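You operate a simulated robot arm through the tools that you are given. There is no shell and no other tool. Be economical: measure what you need, move in short steps, check, and stop when the job is done.

You are at the controls of a simulated robot arm. One attempt, no reset.

Task
Put the bottle marked "soap" from the short steel bench on the upper shelf of the long bench and the bottle marked "glycol" on the top of the long white bench. Put the white box on top of the orange spool. Take the small white box that says "mirror" from the long steel bench and put it on top of the red box. Press the red plunger two times. Take the computer mouse on the long steel bench and put it away on the open table. Take the pink dish and leave it on the pink tray. Do these in any order. Set down upright: bottle, white box.

The check looks at the end state, three seconds after you hand in, the way a careful person would. Anything else that was tipped, shoved, dropped, spilled or broken makes it a failure.

Robot
A 7-joint arm with a two-finger parallel gripper on a trunk, on a base that drives. Base frame: it is fixed to the floor where the robot stands at the start and does not move with it; the origin is under the middle of the robot, x ahead of it, y to its left, z up. Readings come in cm, degrees, newtons and seconds.
Its first joint turns from -166.0 to 166.0 degrees. Places, roughly: black bottle, brown bottle, green bottle [75, 50, 100]; computer mouse (7x11x4 cm) [-350, 140, 90]; open table [-60, -170, 90]; orange spool (8x8x7 cm) [20, 160, 90]; pink dish (9x9x3 cm) [-380, 130, 90]; pink tray (17x12x4 cm) [-440, 150, 90]; red box [-275, 125, 100]; red plunger [-340, 110, 100]; small white box [-200, 150, 100]; top of the long white bench [-80, 140, 90]; upper shelf of the long bench [-280, 130, 50]; white box [0, 150, 100]. Payload 3.43 kg.
Tool frame: the origin (TCP) lies between the finger pads and is the grasp point; the fingertips stand 3 cm ahead of it; z points along the fingers, y is the line along which they close. The gripper opens to 9.4 cm. The fingers are 2.8 cm wide and 1 cm thick; the gripper's body (5 by 9.6 cm) begins 5.5 cm behind the TCP.
Orientation is that of the tool frame in the base frame, as a unit quaternion [x, y, z, w]. With the fingers straight down and closing along the base's y, the tool's x points along the base's -x, its y along +y and its z along -z.

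Tools
- The arm moves only by the tool drive_tool. Its argument "rows" is a list of rows, each a list of 3 entries, a list of its own where there are three numbers: the shift along the tool's x, y, z in cm, then the turn, a rotation vector about the tool's x, y, z in rad, then the closure, from 0 (fully open) to 1 (shut). In form: [[[dx, dy, dz], [wx, wy, wz], jaw], ...]. A call has 1 to 8 rows; each row is the pose to reach, as a shift and turn from the pose commanded when the call began, along the tool's axes at that moment. Each row takes 0.2 s and may step no farther than 5 cm and 8.6 degrees from the row before; otherwise, or with a gripper value out of range, the whole call is refused. Where a pose cannot be reached the arm comes as near as it can. A force on the tool above 40 N (or 10 N above the force at the start of the call, whichever is more), or a blocked arm, ends the call early, and 0.2 s more pass. Each finger travels about 4.5 cm/s and halts on what it meets, pressing with about 35 N; the grip force reading is that of the motor and also rises with nothing between the fingers. The clock runs only during rows and for 0.2 s after the last one: add rows that repeat a pose to give the fingers time. The reply holds the time, the measured pose of the TCP, the force on the tool along the base axes, the opening and the grip force, in the units named above and with some noise, with the torque about the TCP (base axes, N m) and any sound that the robot's microphone picked up.
- Cameras (640 x 400 px; columns grow to the right, rows downward): "scene" is now at [2.92, 21.28, 140.64]; the picture's right is [-0.26, -0.97, 0.00], its down [-0.39, 0.10, -0.92] and it looks along [0.88, -0.24, -0.40] (base axes); focal length 214 px, centre (320, 200). "wrist" rides on the gripper at [7.6, 1.4, -10.3] in the tool frame; the picture's right is [-0.18, 0.98, 0.00], its down [-0.75, -0.14, -0.64] and it looks along [-0.63, -0.12, 0.77] (tool axes); focal length 243 px, centre (320, 200). There is no depth. A picture from a camera that has moved, and an enlarged one, comes with that camera's place and axes in the base frame and with its lens.
- grab_frame(camera): a new picture of that camera. The clock stands still meanwhile.
- drive_base(legs): drives the robot by 1 to 6 legs, each [ahead, turn to the left] in cm and degrees, along the robot's own axes; the way and the turn of a leg run together, so that a leg with both is an arc; at most 150 cm and 180 degrees a leg. The arm and the cameras ride along, it lands a little off, and it stops where it bumps. It gives what a move gives.
- head_to(pan, tilt): turns the head with the scene camera to pan (to the left, within 120 degrees either way) and tilt (down, from -29 to 69), counted from straight ahead of the robot. It gives what a move gives.
- zoom(camera, box): a new picture of the part [left, top, right, bottom] of that camera's present view, enlarged. The clock stands still meanwhile.
- sign_off(): hands the job in; it is judged then, once.

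Go step by step. Nothing tells you exact positions but the pictures and the camera data: compare them with the known pose of the tool, close in by small moves and look again before you grip or let go. The budget is 196 turns and 182 pictures, counting those below and the enlarged ones. Unless the task says otherwise, let go and move clear before handing in, and close with one line.

The tools are called as a command line: name --argument value ..., lists and objects as JSON in quotes. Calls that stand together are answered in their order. drive_tool: Moves the arm, as the interface text tells. Its arguments: {"type":"object","properties":{"rows":{"type":"array"}},"required":["rows"]} The other tools are called the same way: drive_base (legs) drives the base; head_to (pan, tilt) turns the head that bears the scene camera; grab_frame (camera) takes a picture; zoom (camera, box) takes an enlarged picture of a part of a camera's view; sign_off () hands the job in.

At the start:

```text
clock: 0.0
tool_pos: [59.83, 1.89, 118.88]
orientation: [-0.001, 1.0, 0.0, 0.0]
force: [-0.2, -0.2, -0.3]
ft_torque: [0.04, -0.01, 0.03]
gripper_width: 9.39
finger_force: 0.0
robot x, y, heading: [0.01, 0.33, 0.1]
head pan, tilt: [-15.0, 23.6]
```

scene: 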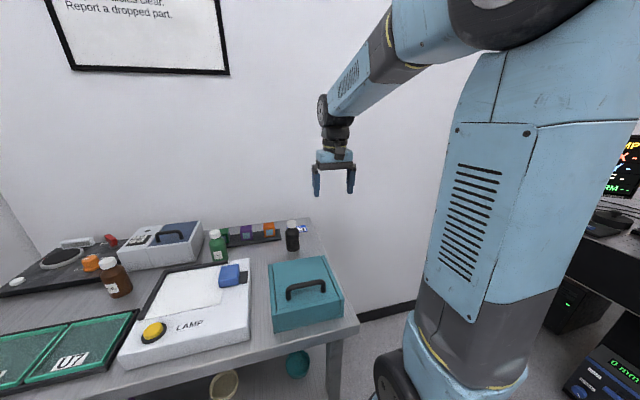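
wrist: 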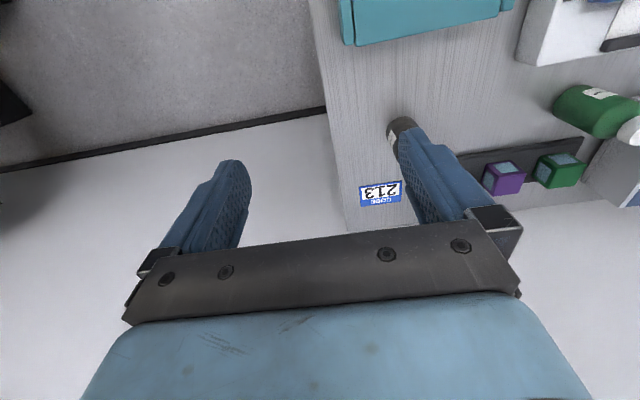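

I see a short steel bench to the left front with black, green and brown bottles. I'll look around and enlarge the bottle labels first.

zoom --camera "scene" --box '[60, 200, 340, 375]'

head_to --pan 50 --tilt 25

grab_frame --camera "scene"

head_to --pan 115 --tilt 25

grab_frame --camera "scene"

head_to --pan -100 --tilt 25

grab_frame --camera "scene"

```text
2.29 times, centred on (200, 288) of scene
camera zoom: at [2.92, 21.28, 140.64], right [-0.26, -0.97, 0.0], down [-0.39, 0.1, -0.92], along [0.88, -0.24, -0.4], focal length 490 px, centre (594, 0)
```

zoom: 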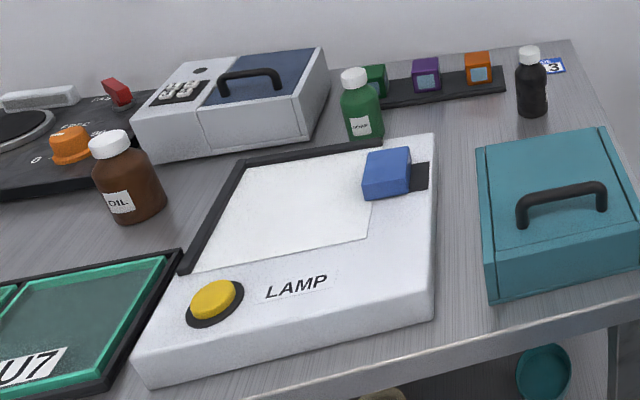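

```text
clock: 1.4
tool_pos: [60.02, 1.85, 118.88]
orientation: [-0.001, 1.0, 0.0, 0.0]
force: [0.1, -0.3, -0.5]
ft_torque: [-0.01, -0.02, -0.02]
gripper_width: 9.43
finger_force: 0.1
robot x, y, heading: [0.19, 0.47, 0.1]
head pan, tilt: [50.0, 25.0]
```

```text
178 pictures are left
camera scene: at [-0.09, 30.73, 140.42], right [0.77, -0.64, 0.0], down [-0.27, -0.32, -0.91], along [0.58, 0.69, -0.42], focal length 214 px, centre (320, 200)
```

scene: 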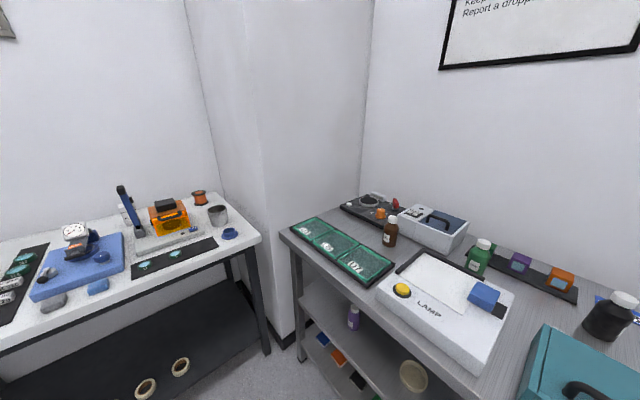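

```text
clock: 2.7
tool_pos: [59.92, 1.83, 118.92]
orientation: [-0.001, 1.0, 0.0, 0.0]
force: [-0.5, -0.5, -0.1]
ft_torque: [0.05, 0.01, -0.02]
gripper_width: 9.43
finger_force: 0.0
robot x, y, heading: [0.04, 0.07, 0.0]
head pan, tilt: [115.0, 25.0]
```

```text
177 pictures are left
camera scene: at [-9.9, 32.02, 140.43], right [0.91, 0.42, 0.0], down [0.18, -0.38, -0.91], along [-0.38, 0.82, -0.42], focal length 214 px, centre (320, 200)
```

scene: 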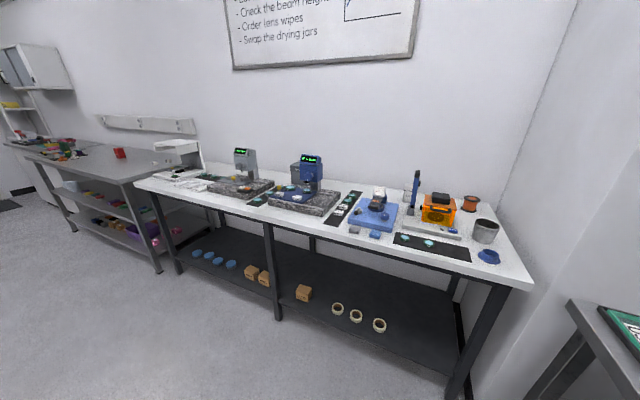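

```text
clock: 5.8
tool_pos: [60.02, 1.81, 118.94]
orientation: [-0.001, 1.0, 0.0, 0.0]
force: [-0.2, 0.6, -0.5]
ft_torque: [0.03, -0.02, -0.01]
gripper_width: 9.38
finger_force: 0.0
robot x, y, heading: [0.27, 0.33, -0.0]
head pan, tilt: [-100.0, 25.0]
```

```text
176 pictures are left
camera scene: at [-7.61, 14.6, 140.43], right [-0.98, 0.17, 0.0], down [0.07, 0.42, -0.91], along [-0.16, -0.89, -0.42], focal length 214 px, centre (320, 200)
```

scene: 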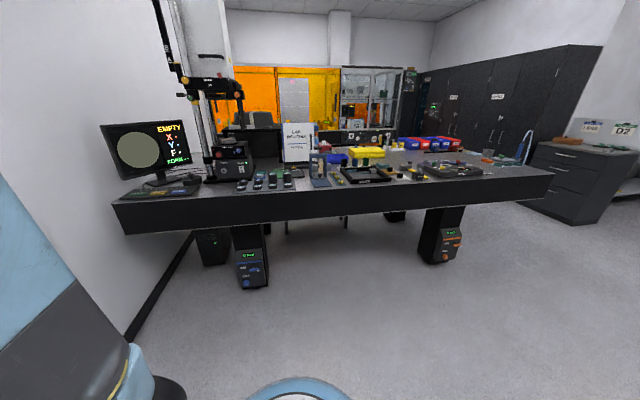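

The bottle labels are not all readable yet. I'll look at them closely.

head_to --pan 20 --tilt 30

grab_frame --camera "scene"

zoom --camera "scene" --box '[330, 130, 490, 230]'

zoom --camera "scene" --box '[200, 130, 360, 230]'

```text
clock: 7.8
tool_pos: [59.9, 1.73, 118.94]
orientation: [-0.001, 1.0, 0.0, -0.001]
force: [0.6, -0.2, 0.6]
ft_torque: [-0.03, 0.01, 0.02]
gripper_width: 9.42
finger_force: 0.0
robot x, y, heading: [-0.12, 0.07, 0.1]
head pan, tilt: [20.0, 30.0]
```

```text
175 pictures are left
camera scene: at [2.49, 26.76, 139.63], right [0.34, -0.94, 0.0], down [-0.47, -0.17, -0.87], along [0.81, 0.3, -0.5], focal length 214 px, centre (320, 200)
```

scene: 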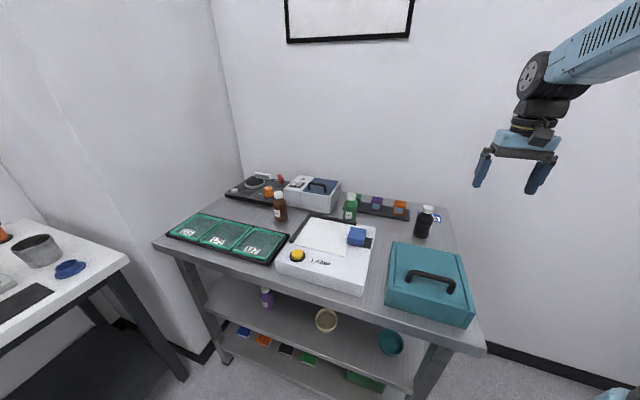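

```text
4.00 times, centred on (410, 180) of scene
camera zoom: at [2.49, 26.76, 139.63], right [0.34, -0.94, 0.0], down [-0.47, -0.17, -0.87], along [0.81, 0.3, -0.5], focal length 858 px, centre (-40, 280)
```

zoom: 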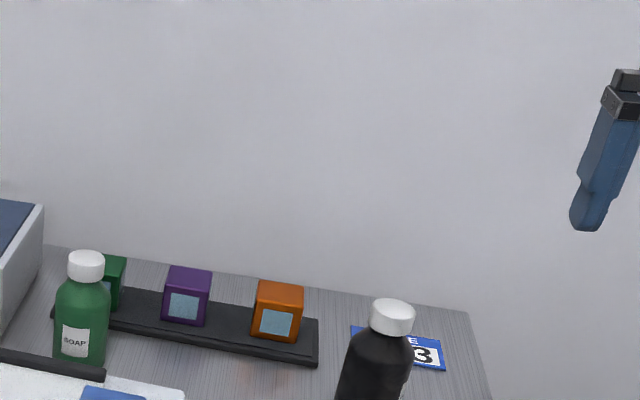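

```text
4.00 times, centred on (280, 180) of scene
camera zoom: at [2.49, 26.76, 139.63], right [0.34, -0.94, 0.0], down [-0.47, -0.17, -0.87], along [0.81, 0.3, -0.5], focal length 858 px, centre (480, 280)
```

zoom: 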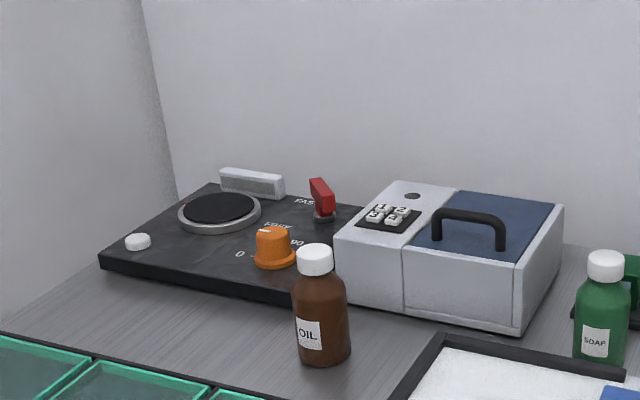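

SOAP is the green bottle and OIL the brown one. I'll check the black bottle through the wrist camera and the purple one on the short bench's shelf.

zoom --camera "wrist" --box '[350, 100, 450, 162]'

zoom --camera "scene" --box '[370, 190, 490, 265]'

zoom --camera "scene" --box '[220, 270, 320, 332]'

```text
6.40 times, centred on (400, 131) of wrist
camera zoom: at [52.27, 3.32, 129.12], right [0.18, 0.98, 0.0], down [0.75, -0.14, 0.64], along [0.63, -0.12, -0.77], focal length 1553 px, centre (-192, 642)
```

zoom: 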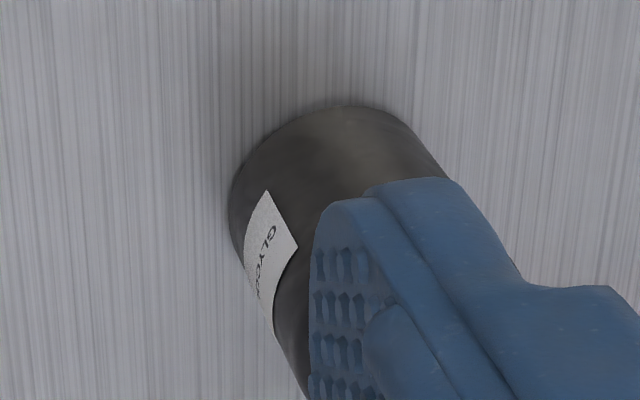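

```text
5.33 times, centred on (430, 228) of scene
camera zoom: at [2.49, 26.76, 139.63], right [0.34, -0.94, 0.0], down [-0.47, -0.17, -0.87], along [0.81, 0.3, -0.5], focal length 1144 px, centre (-267, 53)
```

zoom: 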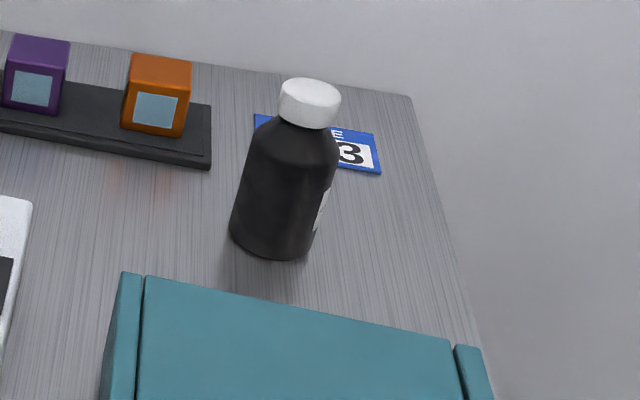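

```text
6.40 times, centred on (270, 301) of scene
camera zoom: at [2.49, 26.76, 139.63], right [0.34, -0.94, 0.0], down [-0.47, -0.17, -0.87], along [0.81, 0.3, -0.5], focal length 1373 px, centre (640, -446)
```

zoom: 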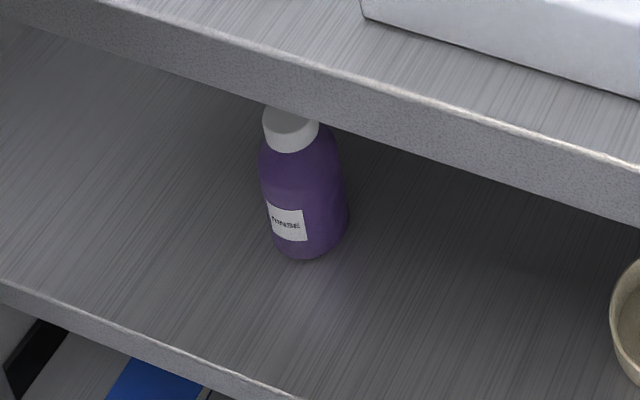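

The black bottle is GLYCOL, and triangulation puts it at about (71.6, 13.6), base z≈90, top ≈102. I'll move above it with the jaws open and look.

drive_tool --rows '[[[-3, 3, 0], [0, 0, 0], 0], [[-6, 6, 0], [0, 0, 0], 0], [[-9, 9, 0], [0, 0, 0], 0], [[-11.7, 11.8, 0], [0, 0, 0], 0], [[-11.7, 11.8, 5], [0, 0, 0], 0], [[-11.7, 11.8, 10], [0, 0, 0], 0], [[-11.7, 11.8, 10], [0, 0, 0], 0]]'

grab_frame --camera "wrist"

head_to --pan 0 --tilt 30

grab_frame --camera "scene"

```text
clock: 9.4
tool_pos: [71.67, 13.77, 108.96]
orientation: [-0.001, 1.0, -0.001, 0.0]
force: [-0.2, -0.1, 0.2]
ft_torque: [-0.01, -0.01, -0.02]
gripper_width: 9.39
finger_force: 0.1
robot x, y, heading: [-0.08, 0.33, 0.0]
head pan, tilt: [20.0, 30.0]
```

```text
169 pictures are left
camera wrist: at [63.95, 15.17, 119.16], right [0.18, 0.98, 0.0], down [0.75, -0.14, 0.64], along [0.63, -0.12, -0.77], focal length 243 px, centre (320, 200)
```

wrist: 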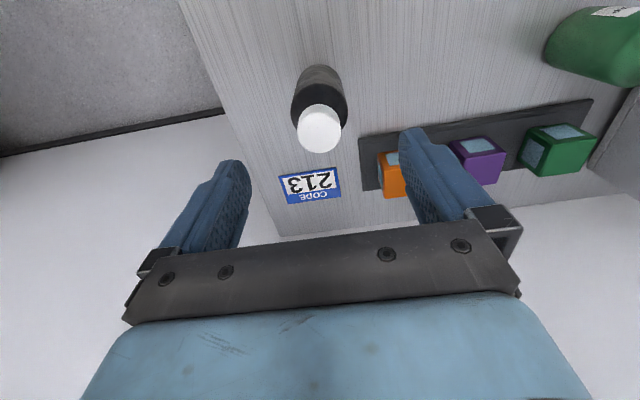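

```text
clock: 10.2
tool_pos: [71.63, 13.75, 108.96]
orientation: [-0.002, 1.0, 0.0, 0.0]
force: [0.3, 0.1, 0.3]
ft_torque: [0.03, 0.01, -0.03]
gripper_width: 9.37
finger_force: 0.0
robot x, y, heading: [0.07, 0.39, -0.1]
head pan, tilt: [0.0, 30.0]
```

```text
168 pictures are left
camera scene: at [3.05, 23.68, 139.63], right [0.0, -1.0, 0.0], down [-0.5, 0.0, -0.87], along [0.87, 0.0, -0.5], focal length 214 px, centre (320, 200)
```

scene: 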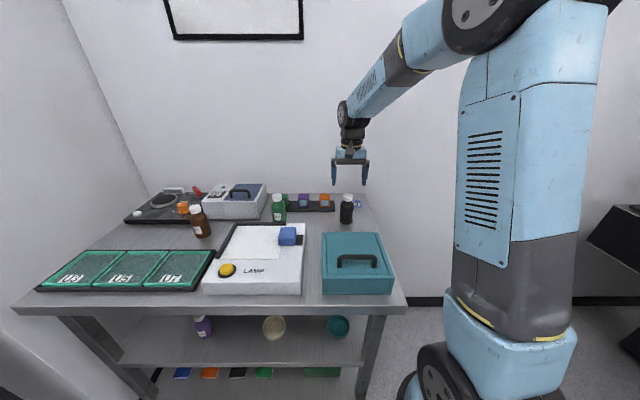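

The bottle's cap sits right under the TCP. I'll descend 11.4 cm and close.

drive_tool --rows '[[[0, 0, 4], [0, 0, 0], 0], [[0, 0, 8], [0, 0, 0], 0], [[0.1, 0, 11.4], [0, 0, 0], 0], [[0.1, 0, 11.4], [0, 0, 0], 0], [[0.1, 0, 11.4], [0, 0, 0], 1], [[0.1, 0, 11.4], [0, 0, 0], 1], [[0.1, 0, 11.4], [0, 0, 0], 1], [[0.1, 0, 11.4], [0, 0, 0], 1]]'

grab_frame --camera "wrist"

```text
clock: 12.1
tool_pos: [71.54, 13.78, 97.57]
orientation: [-0.001, 1.0, 0.0, 0.0]
force: [-0.8, -0.4, 0.4]
ft_torque: [0.02, -0.02, -0.02]
gripper_width: 5.26
finger_force: 34.5
robot x, y, heading: [-0.11, 0.41, -0.1]
head pan, tilt: [0.0, 30.0]
```

```text
167 pictures are left
camera wrist: at [63.83, 15.13, 107.84], right [0.18, 0.98, 0.0], down [0.75, -0.14, 0.64], along [0.63, -0.12, -0.77], focal length 243 px, centre (320, 200)
```

wrist: 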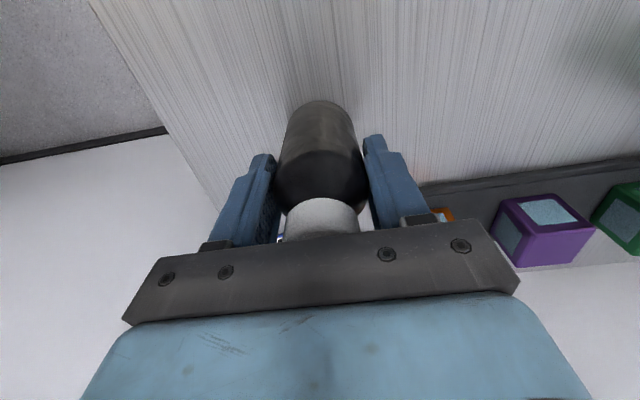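

Gripped at 5.3 cm width. I'll lift and turn left to face the white bench.

drive_tool --rows '[[[0, 0, -4], [0, 0, 0], 1], [[0, 0, -8], [0, 0, 0], 1], [[0, 0, -13], [0, 0, 0], 1], [[0, 0, -18], [0, 0, 0], 1], [[0, 0, -23], [0, 0, 0], 1], [[0, 0, -25], [0, 0, 0], 1]]'

drive_base --legs '[[0, 90]]'

head_to --pan 15 --tilt 30

grab_frame --camera "scene"

```text
clock: 13.4
tool_pos: [71.62, 13.66, 122.61]
orientation: [-0.001, 1.0, 0.0, 0.0]
force: [-0.3, 0.8, 0.3]
ft_torque: [0.01, -0.01, -0.01]
gripper_width: 0.0
finger_force: 32.9
robot x, y, heading: [-0.06, 0.37, -0.1]
head pan, tilt: [0.0, 30.0]
```

```text
clock: 16.7
tool_pos: [21.43, 63.16, 122.5]
orientation: [-0.496, 0.868, 0.0, -0.002]
force: [-0.3, 0.2, -0.4]
ft_torque: [0.01, -0.03, -0.01]
gripper_width: 0.01
finger_force: 33.5
robot x, y, heading: [-0.0, -7.45, 51.6]
head pan, tilt: [0.0, 30.0]
stopped in leg 1: the robot was blocked; the commanded pose is now the measured one
```

```text
clock: 17.5
tool_pos: [21.68, 63.18, 122.56]
orientation: [-0.495, 0.869, 0.001, -0.001]
force: [-0.9, 0.2, 0.3]
ft_torque: [0.0, -0.01, 0.0]
gripper_width: 0.0
finger_force: 33.0
robot x, y, heading: [0.11, -7.92, 51.4]
head pan, tilt: [15.0, 30.0]
```

```text
166 pictures are left
camera scene: at [-18.41, 10.44, 139.63], right [0.92, -0.4, 0.0], down [-0.2, -0.46, -0.87], along [0.35, 0.79, -0.5], focal length 214 px, centre (320, 200)
```

scene: 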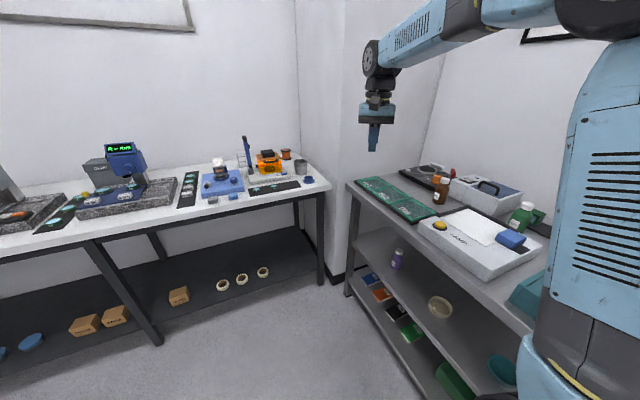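

The grip slipped (width 0) and the base bumped something. I'll check where the bottle is before moving on.

head_to --pan -40 --tilt 35

grab_frame --camera "scene"

head_to --pan -75 --tilt 60

grab_frame --camera "scene"

```text
clock: 18.7
tool_pos: [21.71, 63.2, 122.67]
orientation: [-0.495, 0.869, 0.0, -0.002]
force: [0.3, 0.0, -0.2]
ft_torque: [0.01, -0.02, -0.04]
gripper_width: 0.0
finger_force: 33.1
robot x, y, heading: [0.44, -7.76, 51.5]
head pan, tilt: [-40.0, 35.0]
```

```text
165 pictures are left
camera scene: at [-13.39, 3.91, 138.85], right [0.2, -0.98, 0.0], down [-0.56, -0.12, -0.82], along [0.8, 0.16, -0.57], focal length 214 px, centre (320, 200)
```

scene: 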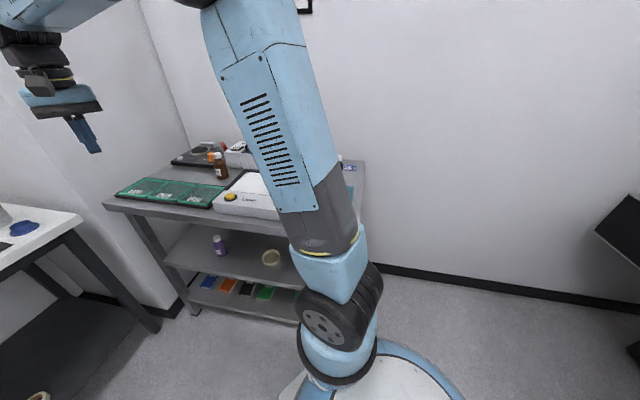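

```text
clock: 19.7
tool_pos: [21.61, 63.09, 122.54]
orientation: [-0.495, 0.869, 0.0, -0.002]
force: [-0.8, -0.2, -0.2]
ft_torque: [-0.02, 0.0, 0.03]
gripper_width: 0.01
finger_force: 32.9
robot x, y, heading: [0.68, -7.59, 51.6]
head pan, tilt: [-75.0, 60.0]
```

```text
164 pictures are left
camera scene: at [-15.9, -0.51, 135.42], right [-0.4, -0.92, 0.0], down [-0.79, 0.34, -0.5], along [0.46, -0.2, -0.87], focal length 214 px, centre (320, 200)
```

scene: 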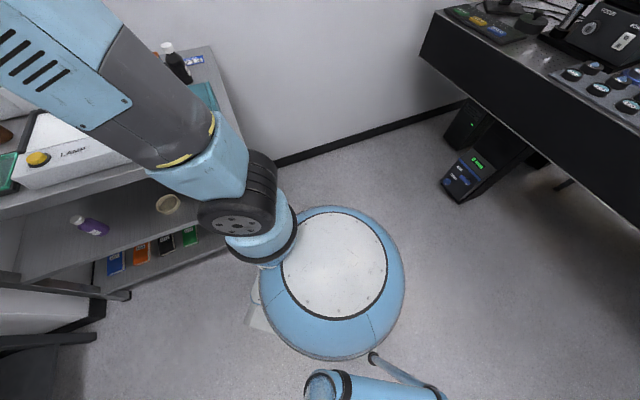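

The bottle is still standing on the bench; only the grip slid off the shoulder. I'll back off a little, turn back to face the short bench, and regrip lower with a tilted tool.

drive_base --legs '[[-10, 0], [0, -40]]'

head_to --pan 10 --tilt 30

grab_frame --camera "scene"

```text
clock: 23.0
tool_pos: [56.17, 24.98, 122.52]
orientation: [-0.169, 0.986, 0.0, 0.0]
force: [-0.3, 0.1, 0.0]
ft_torque: [-0.03, 0.01, -0.01]
gripper_width: 0.01
finger_force: 33.4
robot x, y, heading: [-6.67, -10.88, 11.6]
head pan, tilt: [-75.0, 60.0]
```

```text
clock: 24.6
tool_pos: [56.23, 24.96, 122.65]
orientation: [-0.168, 0.986, 0.001, -0.001]
force: [-1.3, -0.1, 0.5]
ft_torque: [0.0, 0.0, -0.03]
gripper_width: 0.0
finger_force: 32.4
robot x, y, heading: [-6.62, -10.87, 11.6]
head pan, tilt: [10.0, 30.0]
```

```text
163 pictures are left
camera scene: at [-8.87, 14.35, 139.62], right [0.37, -0.93, 0.0], down [-0.47, -0.18, -0.87], along [0.8, 0.32, -0.5], focal length 214 px, centre (320, 200)
```

scene: 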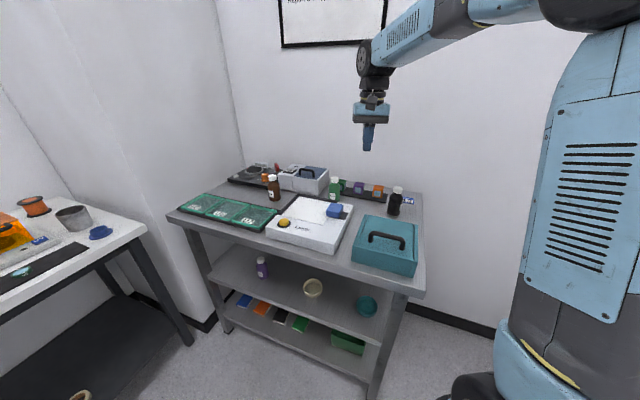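

zoom --camera "scene" --box '[320, 165, 480, 265]'

```text
4.00 times, centred on (400, 215) of scene
camera zoom: at [-8.87, 14.35, 139.62], right [0.37, -0.93, 0.0], down [-0.47, -0.18, -0.87], along [0.8, 0.32, -0.5], focal length 858 px, centre (0, 140)
```

zoom: 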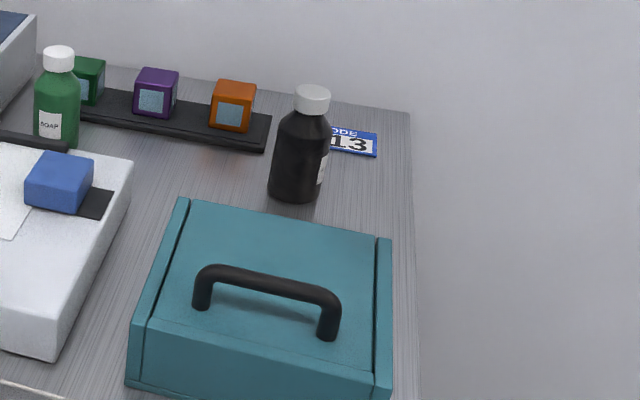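

The bottle is unmoved at about (72, 13.5). I'll roll the wrist half a turn so its camera rides on top, to allow a tilted grip.

drive_tool --rows '[[[0, 0, 0], [0, 0, 0.131], 0], [[0, 0, 0], [0, 0, 0.262], 0], [[0, 0, 0], [0, 0, 0.393], 0], [[0, 0, 0], [0, 0, 0.524], 0], [[0, 0, 0], [0, 0, 0.654], 0], [[0, 0, 0], [0, 0, 0.785], 0], [[0, 0, 0], [0, 0, 0.916], 0], [[0, 0, 0], [0, 0, 1.047], 0]]'

drive_tool --rows '[[[0, 0, 0], [0, 0, 0.131], 0], [[0, 0, 0], [0, 0, 0.262], 0], [[0, 0, 0], [0, 0, 0.393], 0], [[0, 0, 0], [0, 0, 0.524], 0], [[0, 0, 0], [0, 0, 0.654], 0], [[0, 0, 0], [0, 0, 0.785], 0], [[0, 0, 0], [0, 0, 0.916], 0], [[0, 0, 0], [0, 0, 1.047], 0]]'

drive_tool --rows '[[[0, 0, 0], [0, 0, 0.131], 0], [[0, 0, 0], [0, 0, 0.262], 0], [[0, 0, 0], [0, 0, 0.393], 0], [[0, 0, 0], [0, 0, 0.524], 0], [[0, 0, 0], [0, 0, 0.654], 0], [[0, 0, 0], [0, 0, 0.785], 0], [[0, 0, 0], [0, 0, 0.916], 0], [[0, 0, 0], [0, 0, 1.047], 0]]'

```text
clock: 26.4
tool_pos: [56.34, 25.0, 122.53]
orientation: [0.348, 0.938, 0.0, -0.001]
force: [-0.5, -0.1, -0.6]
ft_torque: [0.02, 0.02, 0.0]
gripper_width: 9.41
finger_force: 0.0
robot x, y, heading: [-6.62, -10.66, 11.7]
head pan, tilt: [10.0, 30.0]
```

```text
clock: 28.2
tool_pos: [56.25, 24.94, 122.62]
orientation: [0.77, 0.638, 0.001, -0.001]
force: [-0.3, 0.6, 0.4]
ft_torque: [0.0, -0.02, 0.01]
gripper_width: 9.41
finger_force: 0.1
robot x, y, heading: [-6.36, -10.76, 11.7]
head pan, tilt: [10.0, 30.0]
```

```text
clock: 30.0
tool_pos: [56.86, 23.77, 122.8]
orientation: [0.987, 0.158, 0.0, -0.004]
force: [-3.5, 3.8, 1.4]
ft_torque: [-0.32, -0.35, 0.07]
gripper_width: 9.4
finger_force: 0.1
robot x, y, heading: [-6.84, -11.07, 11.8]
head pan, tilt: [10.0, 30.0]
```

The flip nearly completed, with a slight force reading. I'll check that nothing touches.

grab_frame --camera "wrist"

drive_tool --rows '[[[0, 0, 0], [0, 0, 0], 0]]'

grab_frame --camera "scene"

```text
161 pictures are left
camera wrist: at [64.52, 24.79, 132.93], right [0.13, -0.99, -0.01], down [-0.76, -0.1, 0.64], along [-0.64, -0.08, -0.77], focal length 243 px, centre (320, 200)
```

wrist: 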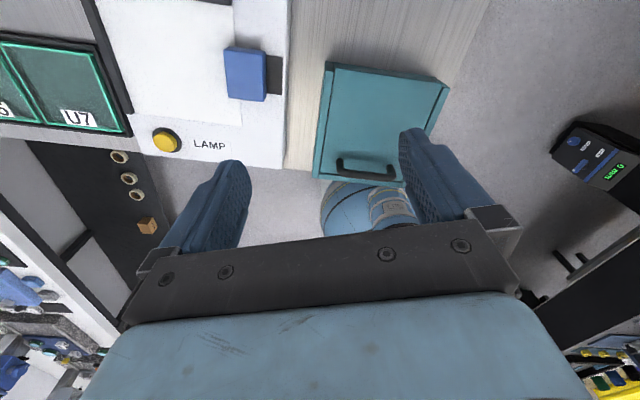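

```text
clock: 30.4
tool_pos: [56.23, 25.17, 122.58]
orientation: [0.986, 0.169, -0.001, 0.0]
force: [-0.5, -0.5, -0.5]
ft_torque: [0.07, 0.0, 0.02]
gripper_width: 9.37
finger_force: 0.0
robot x, y, heading: [-7.16, -10.52, 11.7]
head pan, tilt: [10.0, 30.0]
```

```text
160 pictures are left
camera scene: at [-8.85, 14.34, 139.63], right [0.37, -0.93, 0.0], down [-0.47, -0.18, -0.87], along [0.8, 0.32, -0.5], focal length 214 px, centre (320, 200)
```

scene: 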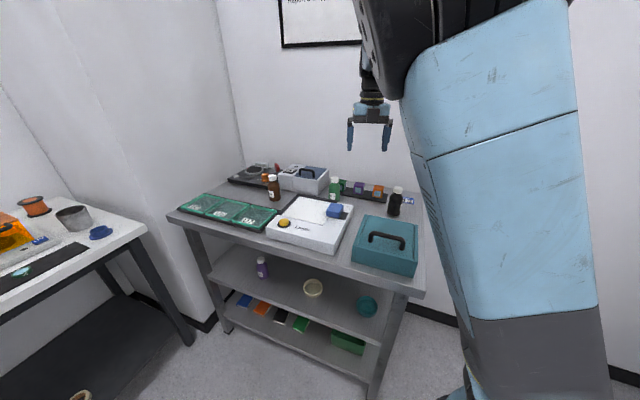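

Settled clean. Now I tilt the tool 45° forward in place.

drive_tool --rows '[[[0, 0, 0], [0, 0.131, 0], 0], [[0, 0, 0], [0, 0.262, 0], 0], [[0, 0, 0], [0, 0.393, 0], 0], [[0, 0, 0], [0, 0.524, 0], 0], [[0, 0, 0], [0, 0.655, 0], 0], [[0, 0, 0], [0, 0.785, 0], 0], [[0, 0, 0], [0, 0.785, 0], 0]]'

grab_frame --camera "wrist"

grab_frame --camera "scene"

```text
clock: 32.0
tool_pos: [56.26, 25.01, 122.55]
orientation: [0.911, 0.156, 0.377, -0.066]
force: [0.7, 0.2, -0.2]
ft_torque: [0.01, 0.01, 0.01]
gripper_width: 9.4
finger_force: 0.1
robot x, y, heading: [-6.84, -10.6, 11.7]
head pan, tilt: [10.0, 30.0]
```

```text
159 pictures are left
camera wrist: at [54.94, 22.99, 135.21], right [0.2, -0.97, -0.13], down [-0.98, -0.19, -0.08], along [0.05, 0.14, -0.99], focal length 243 px, centre (320, 200)
```

wrist: 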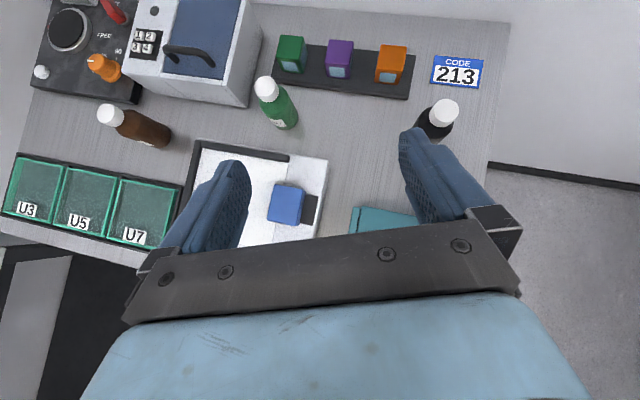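

```text
158 pictures are left
camera scene: at [-8.89, 14.36, 139.63], right [0.37, -0.93, 0.0], down [-0.47, -0.18, -0.87], along [0.8, 0.32, -0.5], focal length 214 px, centre (320, 200)
```

scene: 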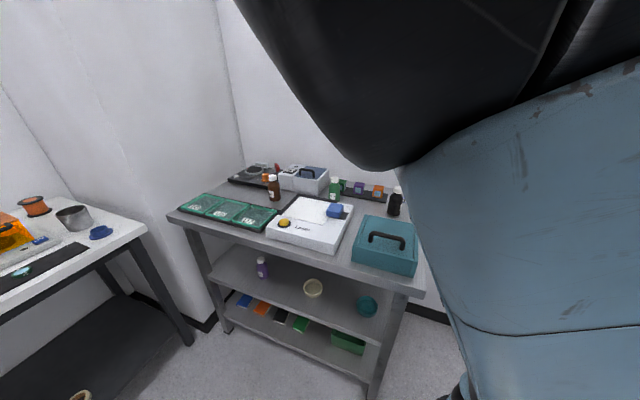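

The wrist camera now looks over the bench; the cap projects to (71.6, 13.5). I'll move to a staging point 20 cm back along the approach line.

drive_tool --rows '[[[-1.96, 2.66, 1.2], [0, 0, 0], 0], [[-3.92, 5.31, 2.4], [0, 0, 0], 0], [[-5.88, 7.97, 3.6], [0, 0, 0], 0], [[-7.83, 10.62, 4.8], [0, 0, 0], 0], [[-9.79, 13.28, 6.0], [0, 0, 0], 0], [[-11.75, 15.93, 7.19], [0, 0, 0], 0], [[-11.75, 15.93, 7.19], [0, 0, 0], 0]]'

grab_frame --camera "wrist"

```text
clock: 33.6
tool_pos: [58.48, 8.91, 109.19]
orientation: [0.911, 0.156, 0.376, -0.065]
force: [0.0, -0.8, -0.2]
ft_torque: [0.02, -0.02, -0.03]
gripper_width: 9.4
finger_force: 0.1
robot x, y, heading: [-6.73, -10.86, 11.7]
head pan, tilt: [10.0, 30.0]
```

```text
157 pictures are left
camera wrist: at [57.14, 6.94, 121.76], right [0.2, -0.97, -0.13], down [-0.98, -0.2, -0.08], along [0.05, 0.14, -0.99], focal length 243 px, centre (320, 200)
```

wrist: 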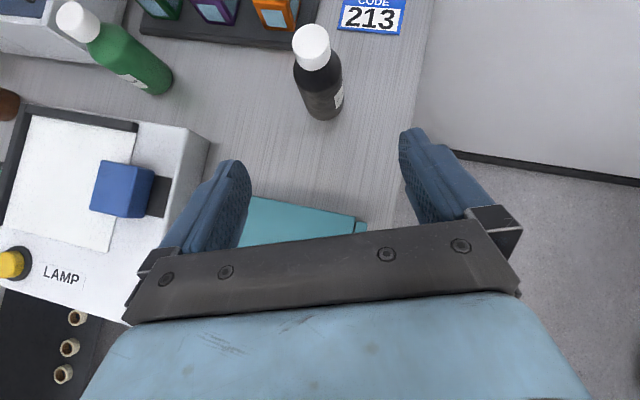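

Lined up. I'll advance along the tool axis to the bottle body, then check before closing.

drive_tool --rows '[[[-0.1, 0, 4], [0, 0, 0], 0], [[-0.2, 0, 8], [0, 0, 0], 0], [[-0.3, -0.1, 12], [0, 0, 0], 0], [[-0.3, -0.1, 16], [0, 0, 0], 0], [[-0.3, -0.1, 19.7], [0, 0, 0], 0], [[-0.3, -0.1, 19.7], [0, 0, 0], 0]]'

grab_frame --camera "wrist"

```text
clock: 35.0
tool_pos: [71.51, 13.66, 95.05]
orientation: [0.911, 0.157, 0.376, -0.066]
force: [0.2, 0.7, -1.1]
ft_torque: [-0.03, 0.01, -0.02]
gripper_width: 9.4
finger_force: 0.1
robot x, y, heading: [-6.56, -10.59, 11.8]
head pan, tilt: [10.0, 30.0]
```

```text
156 pictures are left
camera wrist: at [70.11, 11.69, 107.62], right [0.2, -0.97, -0.13], down [-0.98, -0.2, -0.08], along [0.05, 0.14, -0.99], focal length 243 px, centre (320, 200)
```

wrist: 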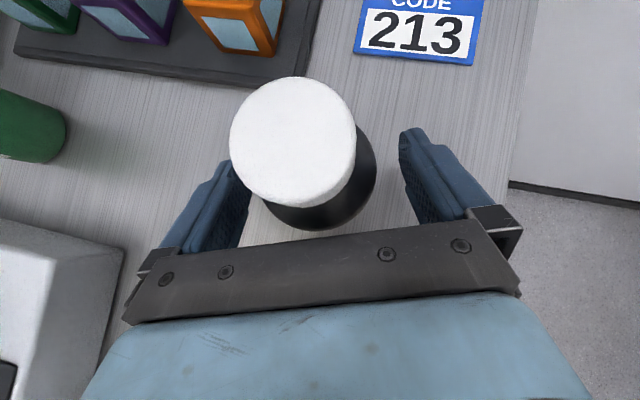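

The bottle body is between the fingers and the cap is clear of the gripper. Closing, then a short gentle lift to test.

drive_tool --rows '[[[0, 0, 0], [0, 0, 0], 1], [[0, 0, 0], [0, 0, 0], 1], [[0, 0, 0], [0, 0, 0], 1], [[0, 0, 0], [0, 0, 0], 1], [[0, 0, 0], [0, 0, 0], 1], [[0.35, 0, -0.35], [0, 0, 0], 1], [[1.4, 0, -1.4], [0, 0, 0], 1], [[2.1, 0, -2.1], [0, 0, 0], 1]]'

grab_frame --camera "wrist"

```text
clock: 36.8
tool_pos: [71.48, 13.64, 98.03]
orientation: [0.911, 0.156, 0.376, -0.066]
force: [0.1, -0.4, -2.2]
ft_torque: [0.04, 0.01, -0.01]
gripper_width: 5.45
finger_force: 34.9
robot x, y, heading: [-6.68, -10.53, 11.5]
head pan, tilt: [10.0, 30.0]
```

```text
155 pictures are left
camera wrist: at [70.13, 11.66, 110.62], right [0.2, -0.97, -0.13], down [-0.98, -0.2, -0.08], along [0.05, 0.14, -0.99], focal length 243 px, centre (320, 200)
```

wrist: 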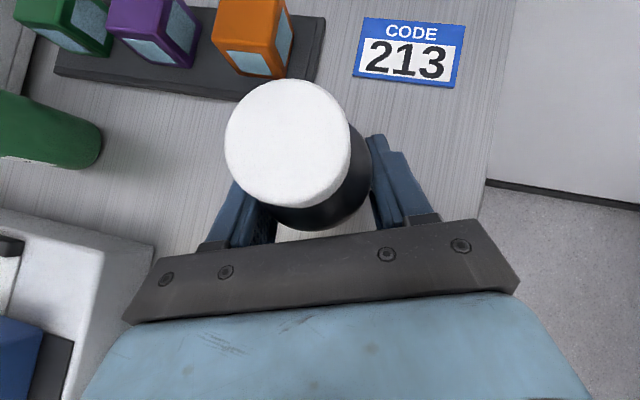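

The bottle is held (5.45 cm, about 2 N). I'll lift clear.

drive_tool --rows '[[[2, 0, -2], [0, 0, 0], 1], [[4.5, 0, -4.5], [0, 0, 0], 1], [[7, 0, -7], [0, 0, 0], 1], [[9.5, 0, -9.5], [0, 0, 0], 1], [[12, 0, -12], [0, 0, 0], 1], [[14.5, 0, -14.5], [0, 0, 0], 1], [[14.5, 0, -14.5], [0, 0, 0], 1]]'

drive_base --legs '[[-35, 0]]'

```text
clock: 38.4
tool_pos: [71.44, 13.49, 118.42]
orientation: [0.911, 0.155, 0.376, -0.064]
force: [0.3, -0.4, -2.0]
ft_torque: [-0.02, 0.06, -0.02]
gripper_width: 5.45
finger_force: 35.4
robot x, y, heading: [-6.55, -10.69, 11.5]
head pan, tilt: [10.0, 30.0]
```

```text
clock: 40.6
tool_pos: [37.13, 6.52, 118.43]
orientation: [0.911, 0.156, 0.376, -0.065]
force: [0.4, 0.3, -1.8]
ft_torque: [0.01, 0.0, 0.0]
gripper_width: 5.45
finger_force: 34.7
robot x, y, heading: [-41.27, -17.81, 11.9]
head pan, tilt: [10.0, 30.0]
```

Backed off with the bottle. Now I turn left to face the white bench.

drive_base --legs '[[0, 78]]'

head_to --pan 20 --tilt 25

grab_frame --camera "scene"

grab_frame --camera "wrist"

```text
clock: 43.8
tool_pos: [-22.27, 62.26, 118.42]
orientation: [0.711, 0.59, 0.293, -0.244]
force: [-0.3, -0.8, -2.0]
ft_torque: [-0.01, -0.04, -0.01]
gripper_width: 5.45
finger_force: 35.2
robot x, y, heading: [-34.03, -20.16, 73.9]
head pan, tilt: [10.0, 30.0]
stopped in leg 1: the robot was blocked; the commanded pose is now the measured one
```

```text
clock: 44.5
tool_pos: [-22.3, 62.35, 118.44]
orientation: [0.712, 0.589, 0.294, -0.244]
force: [0.8, 1.1, -1.5]
ft_torque: [0.0, 0.0, -0.01]
gripper_width: 5.44
finger_force: 34.9
robot x, y, heading: [-33.59, -20.38, 73.6]
head pan, tilt: [20.0, 25.0]
```

```text
154 pictures are left
camera scene: at [-58.81, -9.89, 140.42], right [1.0, 0.06, 0.0], down [0.03, -0.42, -0.91], along [-0.06, 0.9, -0.42], focal length 214 px, centre (320, 200)
```

scene: 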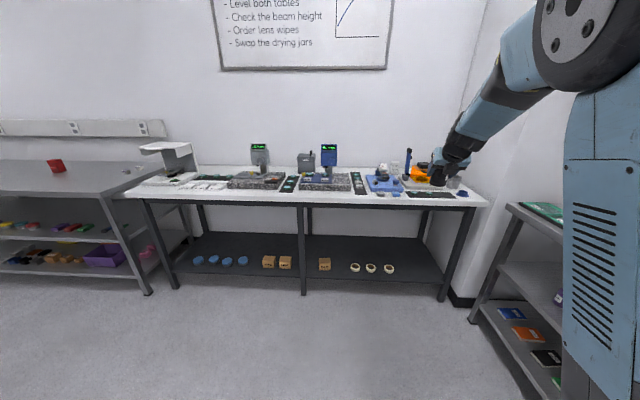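

```text
153 pictures are left
camera wrist: at [-21.24, 60.27, 131.08], right [0.94, -0.31, -0.13], down [-0.32, -0.94, -0.08], along [-0.1, 0.11, -0.99], focal length 243 px, centre (320, 200)
```

wrist: 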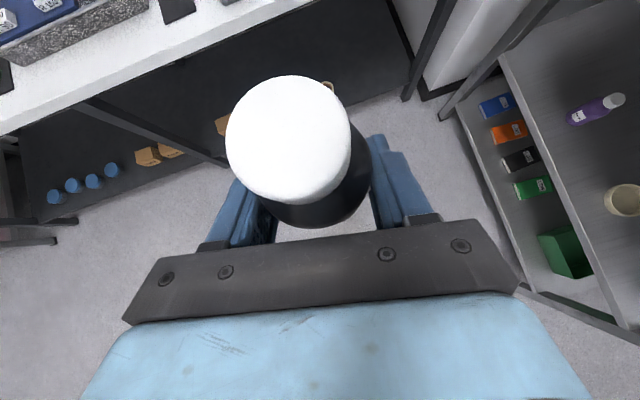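

The turn was blocked again. I'll look at the floor around the base to find what it hits.

head_to --pan 110 --tilt 60

grab_frame --camera "scene"

head_to --pan -118 --tilt 50

grab_frame --camera "scene"

head_to --pan 0 --tilt 69

grab_frame --camera "scene"

```text
clock: 46.2
tool_pos: [-22.33, 62.37, 118.53]
orientation: [0.712, 0.589, 0.294, -0.243]
force: [-0.9, 0.3, -2.0]
ft_torque: [0.01, 0.02, -0.03]
gripper_width: 5.46
finger_force: 35.3
robot x, y, heading: [-34.03, -20.09, 73.7]
head pan, tilt: [110.0, 60.0]
```

```text
152 pictures are left
camera scene: at [-64.89, -19.5, 135.42], right [-0.06, 1.0, 0.0], down [0.86, 0.05, -0.5], along [-0.5, -0.03, -0.87], focal length 214 px, centre (320, 200)
```

scene: 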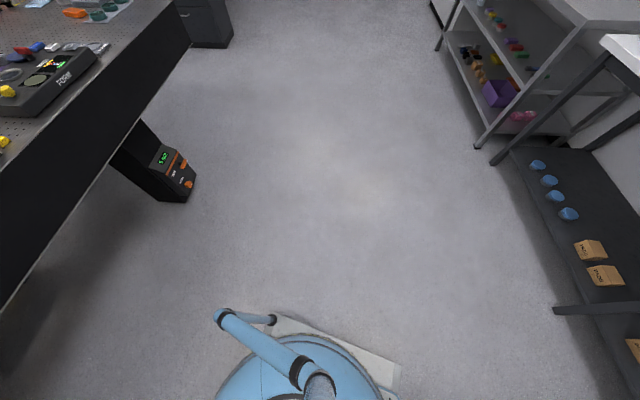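

```text
clock: 49.4
tool_pos: [-22.29, 62.22, 118.49]
orientation: [0.712, 0.589, 0.294, -0.244]
force: [-0.6, 0.8, -1.3]
ft_torque: [-0.02, 0.01, 0.01]
gripper_width: 5.47
finger_force: 35.1
robot x, y, heading: [-34.13, -19.8, 73.7]
head pan, tilt: [-118.0, 50.0]
```

```text
151 pictures are left
camera scene: at [-52.73, -24.47, 136.68], right [-0.7, -0.71, 0.0], down [-0.55, 0.54, -0.64], along [0.46, -0.45, -0.77], focal length 214 px, centre (320, 200)
```

scene: 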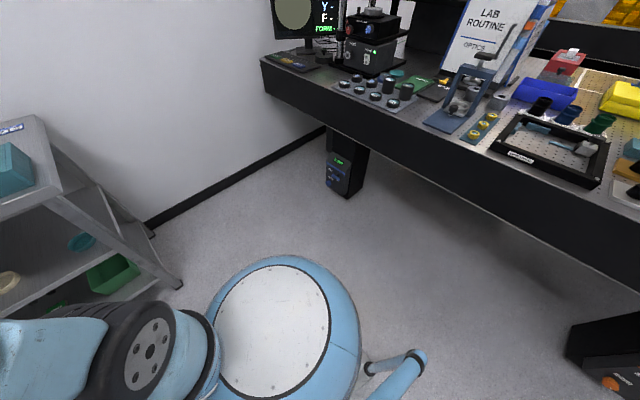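

```text
clock: 51.4
tool_pos: [-22.23, 62.31, 118.54]
orientation: [0.712, 0.59, 0.293, -0.244]
force: [-0.3, -0.3, -1.9]
ft_torque: [-0.01, 0.0, -0.02]
gripper_width: 5.43
finger_force: 35.0
robot x, y, heading: [-34.28, -19.75, 73.9]
head pan, tilt: [0.0, 68.8]
```

```text
150 pictures are left
camera scene: at [-56.65, -13.73, 134.48], right [0.96, -0.28, 0.0], down [-0.26, -0.89, -0.36], along [0.1, 0.35, -0.93], focal length 214 px, centre (320, 200)
```

scene: 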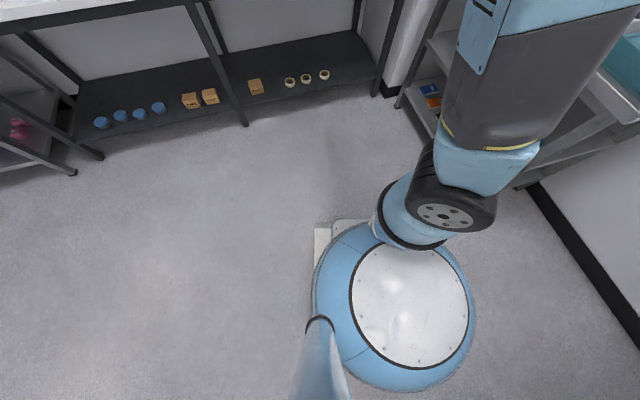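

Nothing on the floor is close to the base. I'll try the remaining turn again in a small step.

drive_base --legs '[[0, 8]]'

head_to --pan -60 --tilt 30

grab_frame --camera "scene"

```text
clock: 52.5
tool_pos: [-33.89, 63.35, 118.41]
orientation: [0.669, 0.638, 0.275, -0.263]
force: [0.0, -0.1, -1.7]
ft_torque: [-0.03, -0.01, 0.0]
gripper_width: 5.44
finger_force: 35.0
robot x, y, heading: [-33.06, -19.92, 81.8]
head pan, tilt: [0.0, 68.8]
```

```text
clock: 53.8
tool_pos: [-33.78, 63.33, 118.48]
orientation: [0.67, 0.637, 0.277, -0.263]
force: [-0.1, 0.7, -1.6]
ft_torque: [0.0, -0.03, 0.02]
gripper_width: 5.44
finger_force: 34.9
robot x, y, heading: [-33.13, -20.21, 81.5]
head pan, tilt: [-60.0, 30.0]
```

```text
149 pictures are left
camera scene: at [-48.73, -19.17, 139.62], right [0.37, -0.93, 0.0], down [-0.46, -0.19, -0.87], along [0.8, 0.32, -0.5], focal length 214 px, centre (320, 200)
```

scene: 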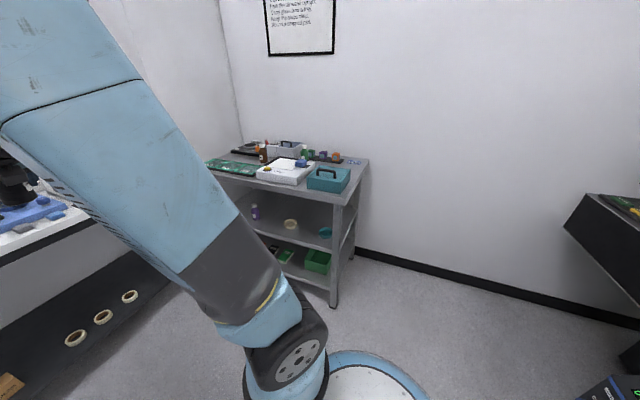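

That worked. Now I look closely at the white bench top for a free spot.

head_to --pan 10 --tilt 25

zoom --camera "scene" --box '[290, 110, 490, 235]'

zoom --camera "scene" --box '[110, 110, 310, 235]'

```text
clock: 55.2
tool_pos: [-33.71, 63.3, 118.44]
orientation: [0.669, 0.638, 0.276, -0.263]
force: [0.4, -0.2, -1.9]
ft_torque: [-0.01, -0.03, -0.01]
gripper_width: 5.43
finger_force: 34.9
robot x, y, heading: [-32.86, -20.29, 81.7]
head pan, tilt: [10.0, 25.0]
```

```text
3.20 times, centred on (390, 172) of scene
camera zoom: at [-57.39, -13.31, 140.42], right [1.0, 0.03, 0.0], down [0.01, -0.42, -0.91], along [-0.03, 0.91, -0.42], focal length 686 px, centre (96, 288)
```

zoom: 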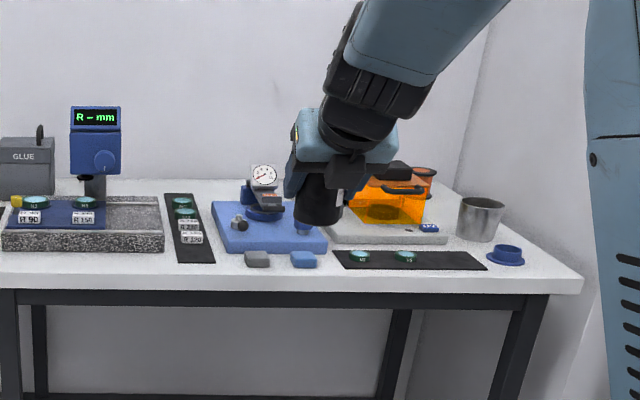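

```text
3.20 times, centred on (210, 172) of scene
camera zoom: at [-57.39, -13.31, 140.42], right [1.0, 0.03, 0.0], down [0.01, -0.42, -0.91], along [-0.03, 0.91, -0.42], focal length 686 px, centre (672, 288)
```

zoom: 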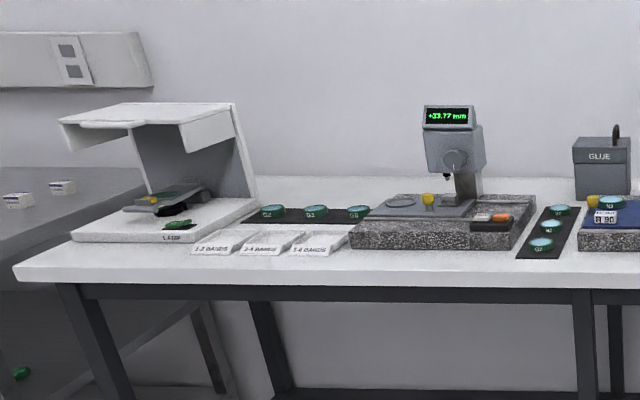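

I'll put glycol on the clear front strip at about (-63, 107.5), ahead of the granite block. Driving closer now.

drive_base --legs '[[0, 29], [45, 0], [0, -21]]'

grab_frame --camera "wrist"

grab_frame --camera "scene"

```text
clock: 60.8
tool_pos: [-60.88, 104.43, 118.51]
orientation: [0.624, 0.681, 0.258, -0.282]
force: [0.6, 0.1, -1.9]
ft_torque: [0.0, -0.01, -0.01]
gripper_width: 5.43
finger_force: 35.1
robot x, y, heading: [-49.68, 21.75, 89.7]
head pan, tilt: [10.0, 25.0]
```

```text
146 pictures are left
camera wrist: at [-59.36, 102.78, 131.12], right [0.99, -0.04, -0.13], down [-0.05, -1.0, -0.08], along [-0.13, 0.08, -0.99], focal length 243 px, centre (320, 200)
```

wrist: 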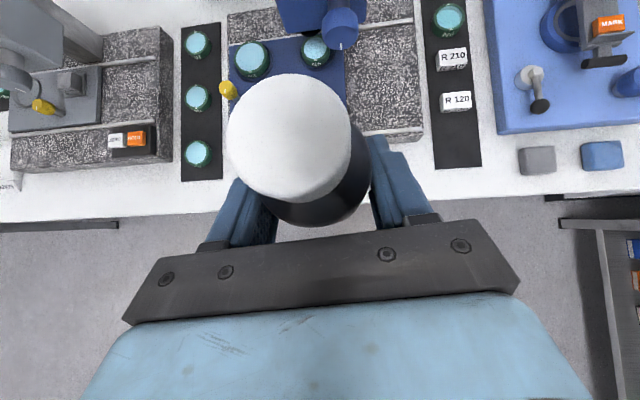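

```text
145 pictures are left
camera scene: at [-74.9, 25.43, 140.42], right [0.99, 0.16, 0.0], down [0.07, -0.42, -0.91], along [-0.15, 0.89, -0.42], focal length 214 px, centre (320, 200)
```

scene: 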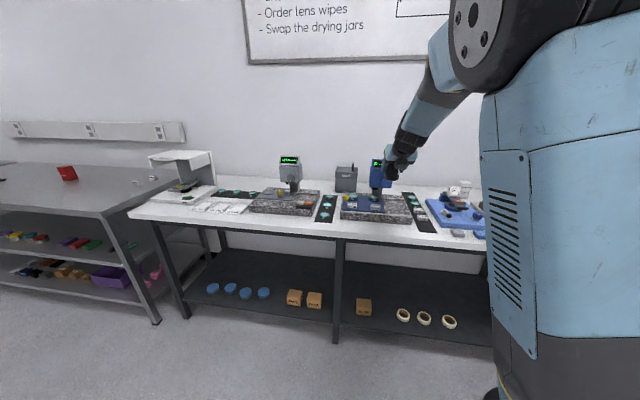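

Bench front edge is near y=104.5 and the granite face near 115. I'll shift to (-63.5, 109.3) and come down to just above the surface.

drive_tool --rows '[[[1.8, -1.08, 1.8], [0, 0, 0], 1], [[3.6, -2.15, 3.61], [0, 0, 0], 1], [[0.6, -2.15, 6.6], [0, 0, 0], 1], [[-2.4, -2.15, 9.6], [0, 0, 0], 1], [[-5.4, -2.15, 12.6], [0, 0, 0], 1], [[-8.4, -2.15, 15.6], [0, 0, 0], 1], [[-10.6, -2.15, 17.8], [0, 0, 0], 1]]'

grab_frame --camera "wrist"

zoom --camera "scene" --box '[320, 130, 480, 230]'

```text
clock: 62.4
tool_pos: [-62.74, 109.31, 98.27]
orientation: [0.626, 0.68, 0.258, -0.281]
force: [10.5, 2.2, -1.5]
ft_torque: [-0.14, 0.54, 0.48]
gripper_width: 5.43
finger_force: 34.9
robot x, y, heading: [-49.59, 21.79, 89.5]
head pan, tilt: [10.0, 25.0]
```

```text
144 pictures are left
camera wrist: at [-61.17, 107.61, 110.95], right [0.99, -0.05, -0.13], down [-0.06, -1.0, -0.08], along [-0.13, 0.08, -0.99], focal length 243 px, centre (320, 200)
```

wrist: 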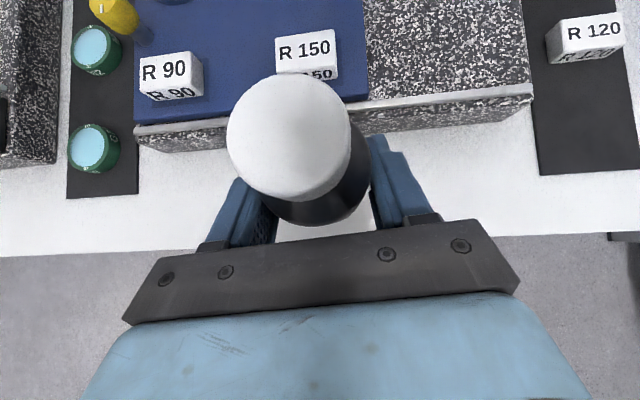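

```text
4.00 times, centred on (400, 180) of scene
camera zoom: at [-74.45, 25.52, 140.51], right [0.99, 0.16, 0.0], down [0.07, -0.42, -0.91], along [-0.15, 0.89, -0.42], focal length 858 px, centre (0, 280)
```

zoom: 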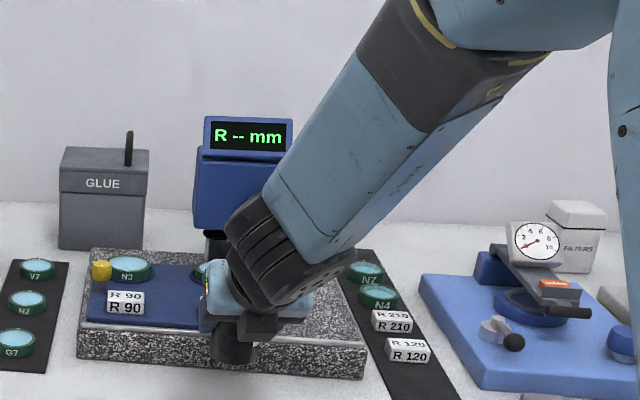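

There is a sideways force reading of 10 N; that may be a transient. I'll hold still and re-read.

drive_tool --rows '[[[0, 0, 0], [0, 0, 0], 1]]'

```text
clock: 62.8
tool_pos: [-63.52, 109.16, 98.41]
orientation: [0.624, 0.682, 0.257, -0.281]
force: [-0.7, 0.0, -1.3]
ft_torque: [-0.02, -0.03, 0.05]
gripper_width: 5.45
finger_force: 35.3
robot x, y, heading: [-49.9, 22.34, 89.3]
head pan, tilt: [10.0, 25.0]
```

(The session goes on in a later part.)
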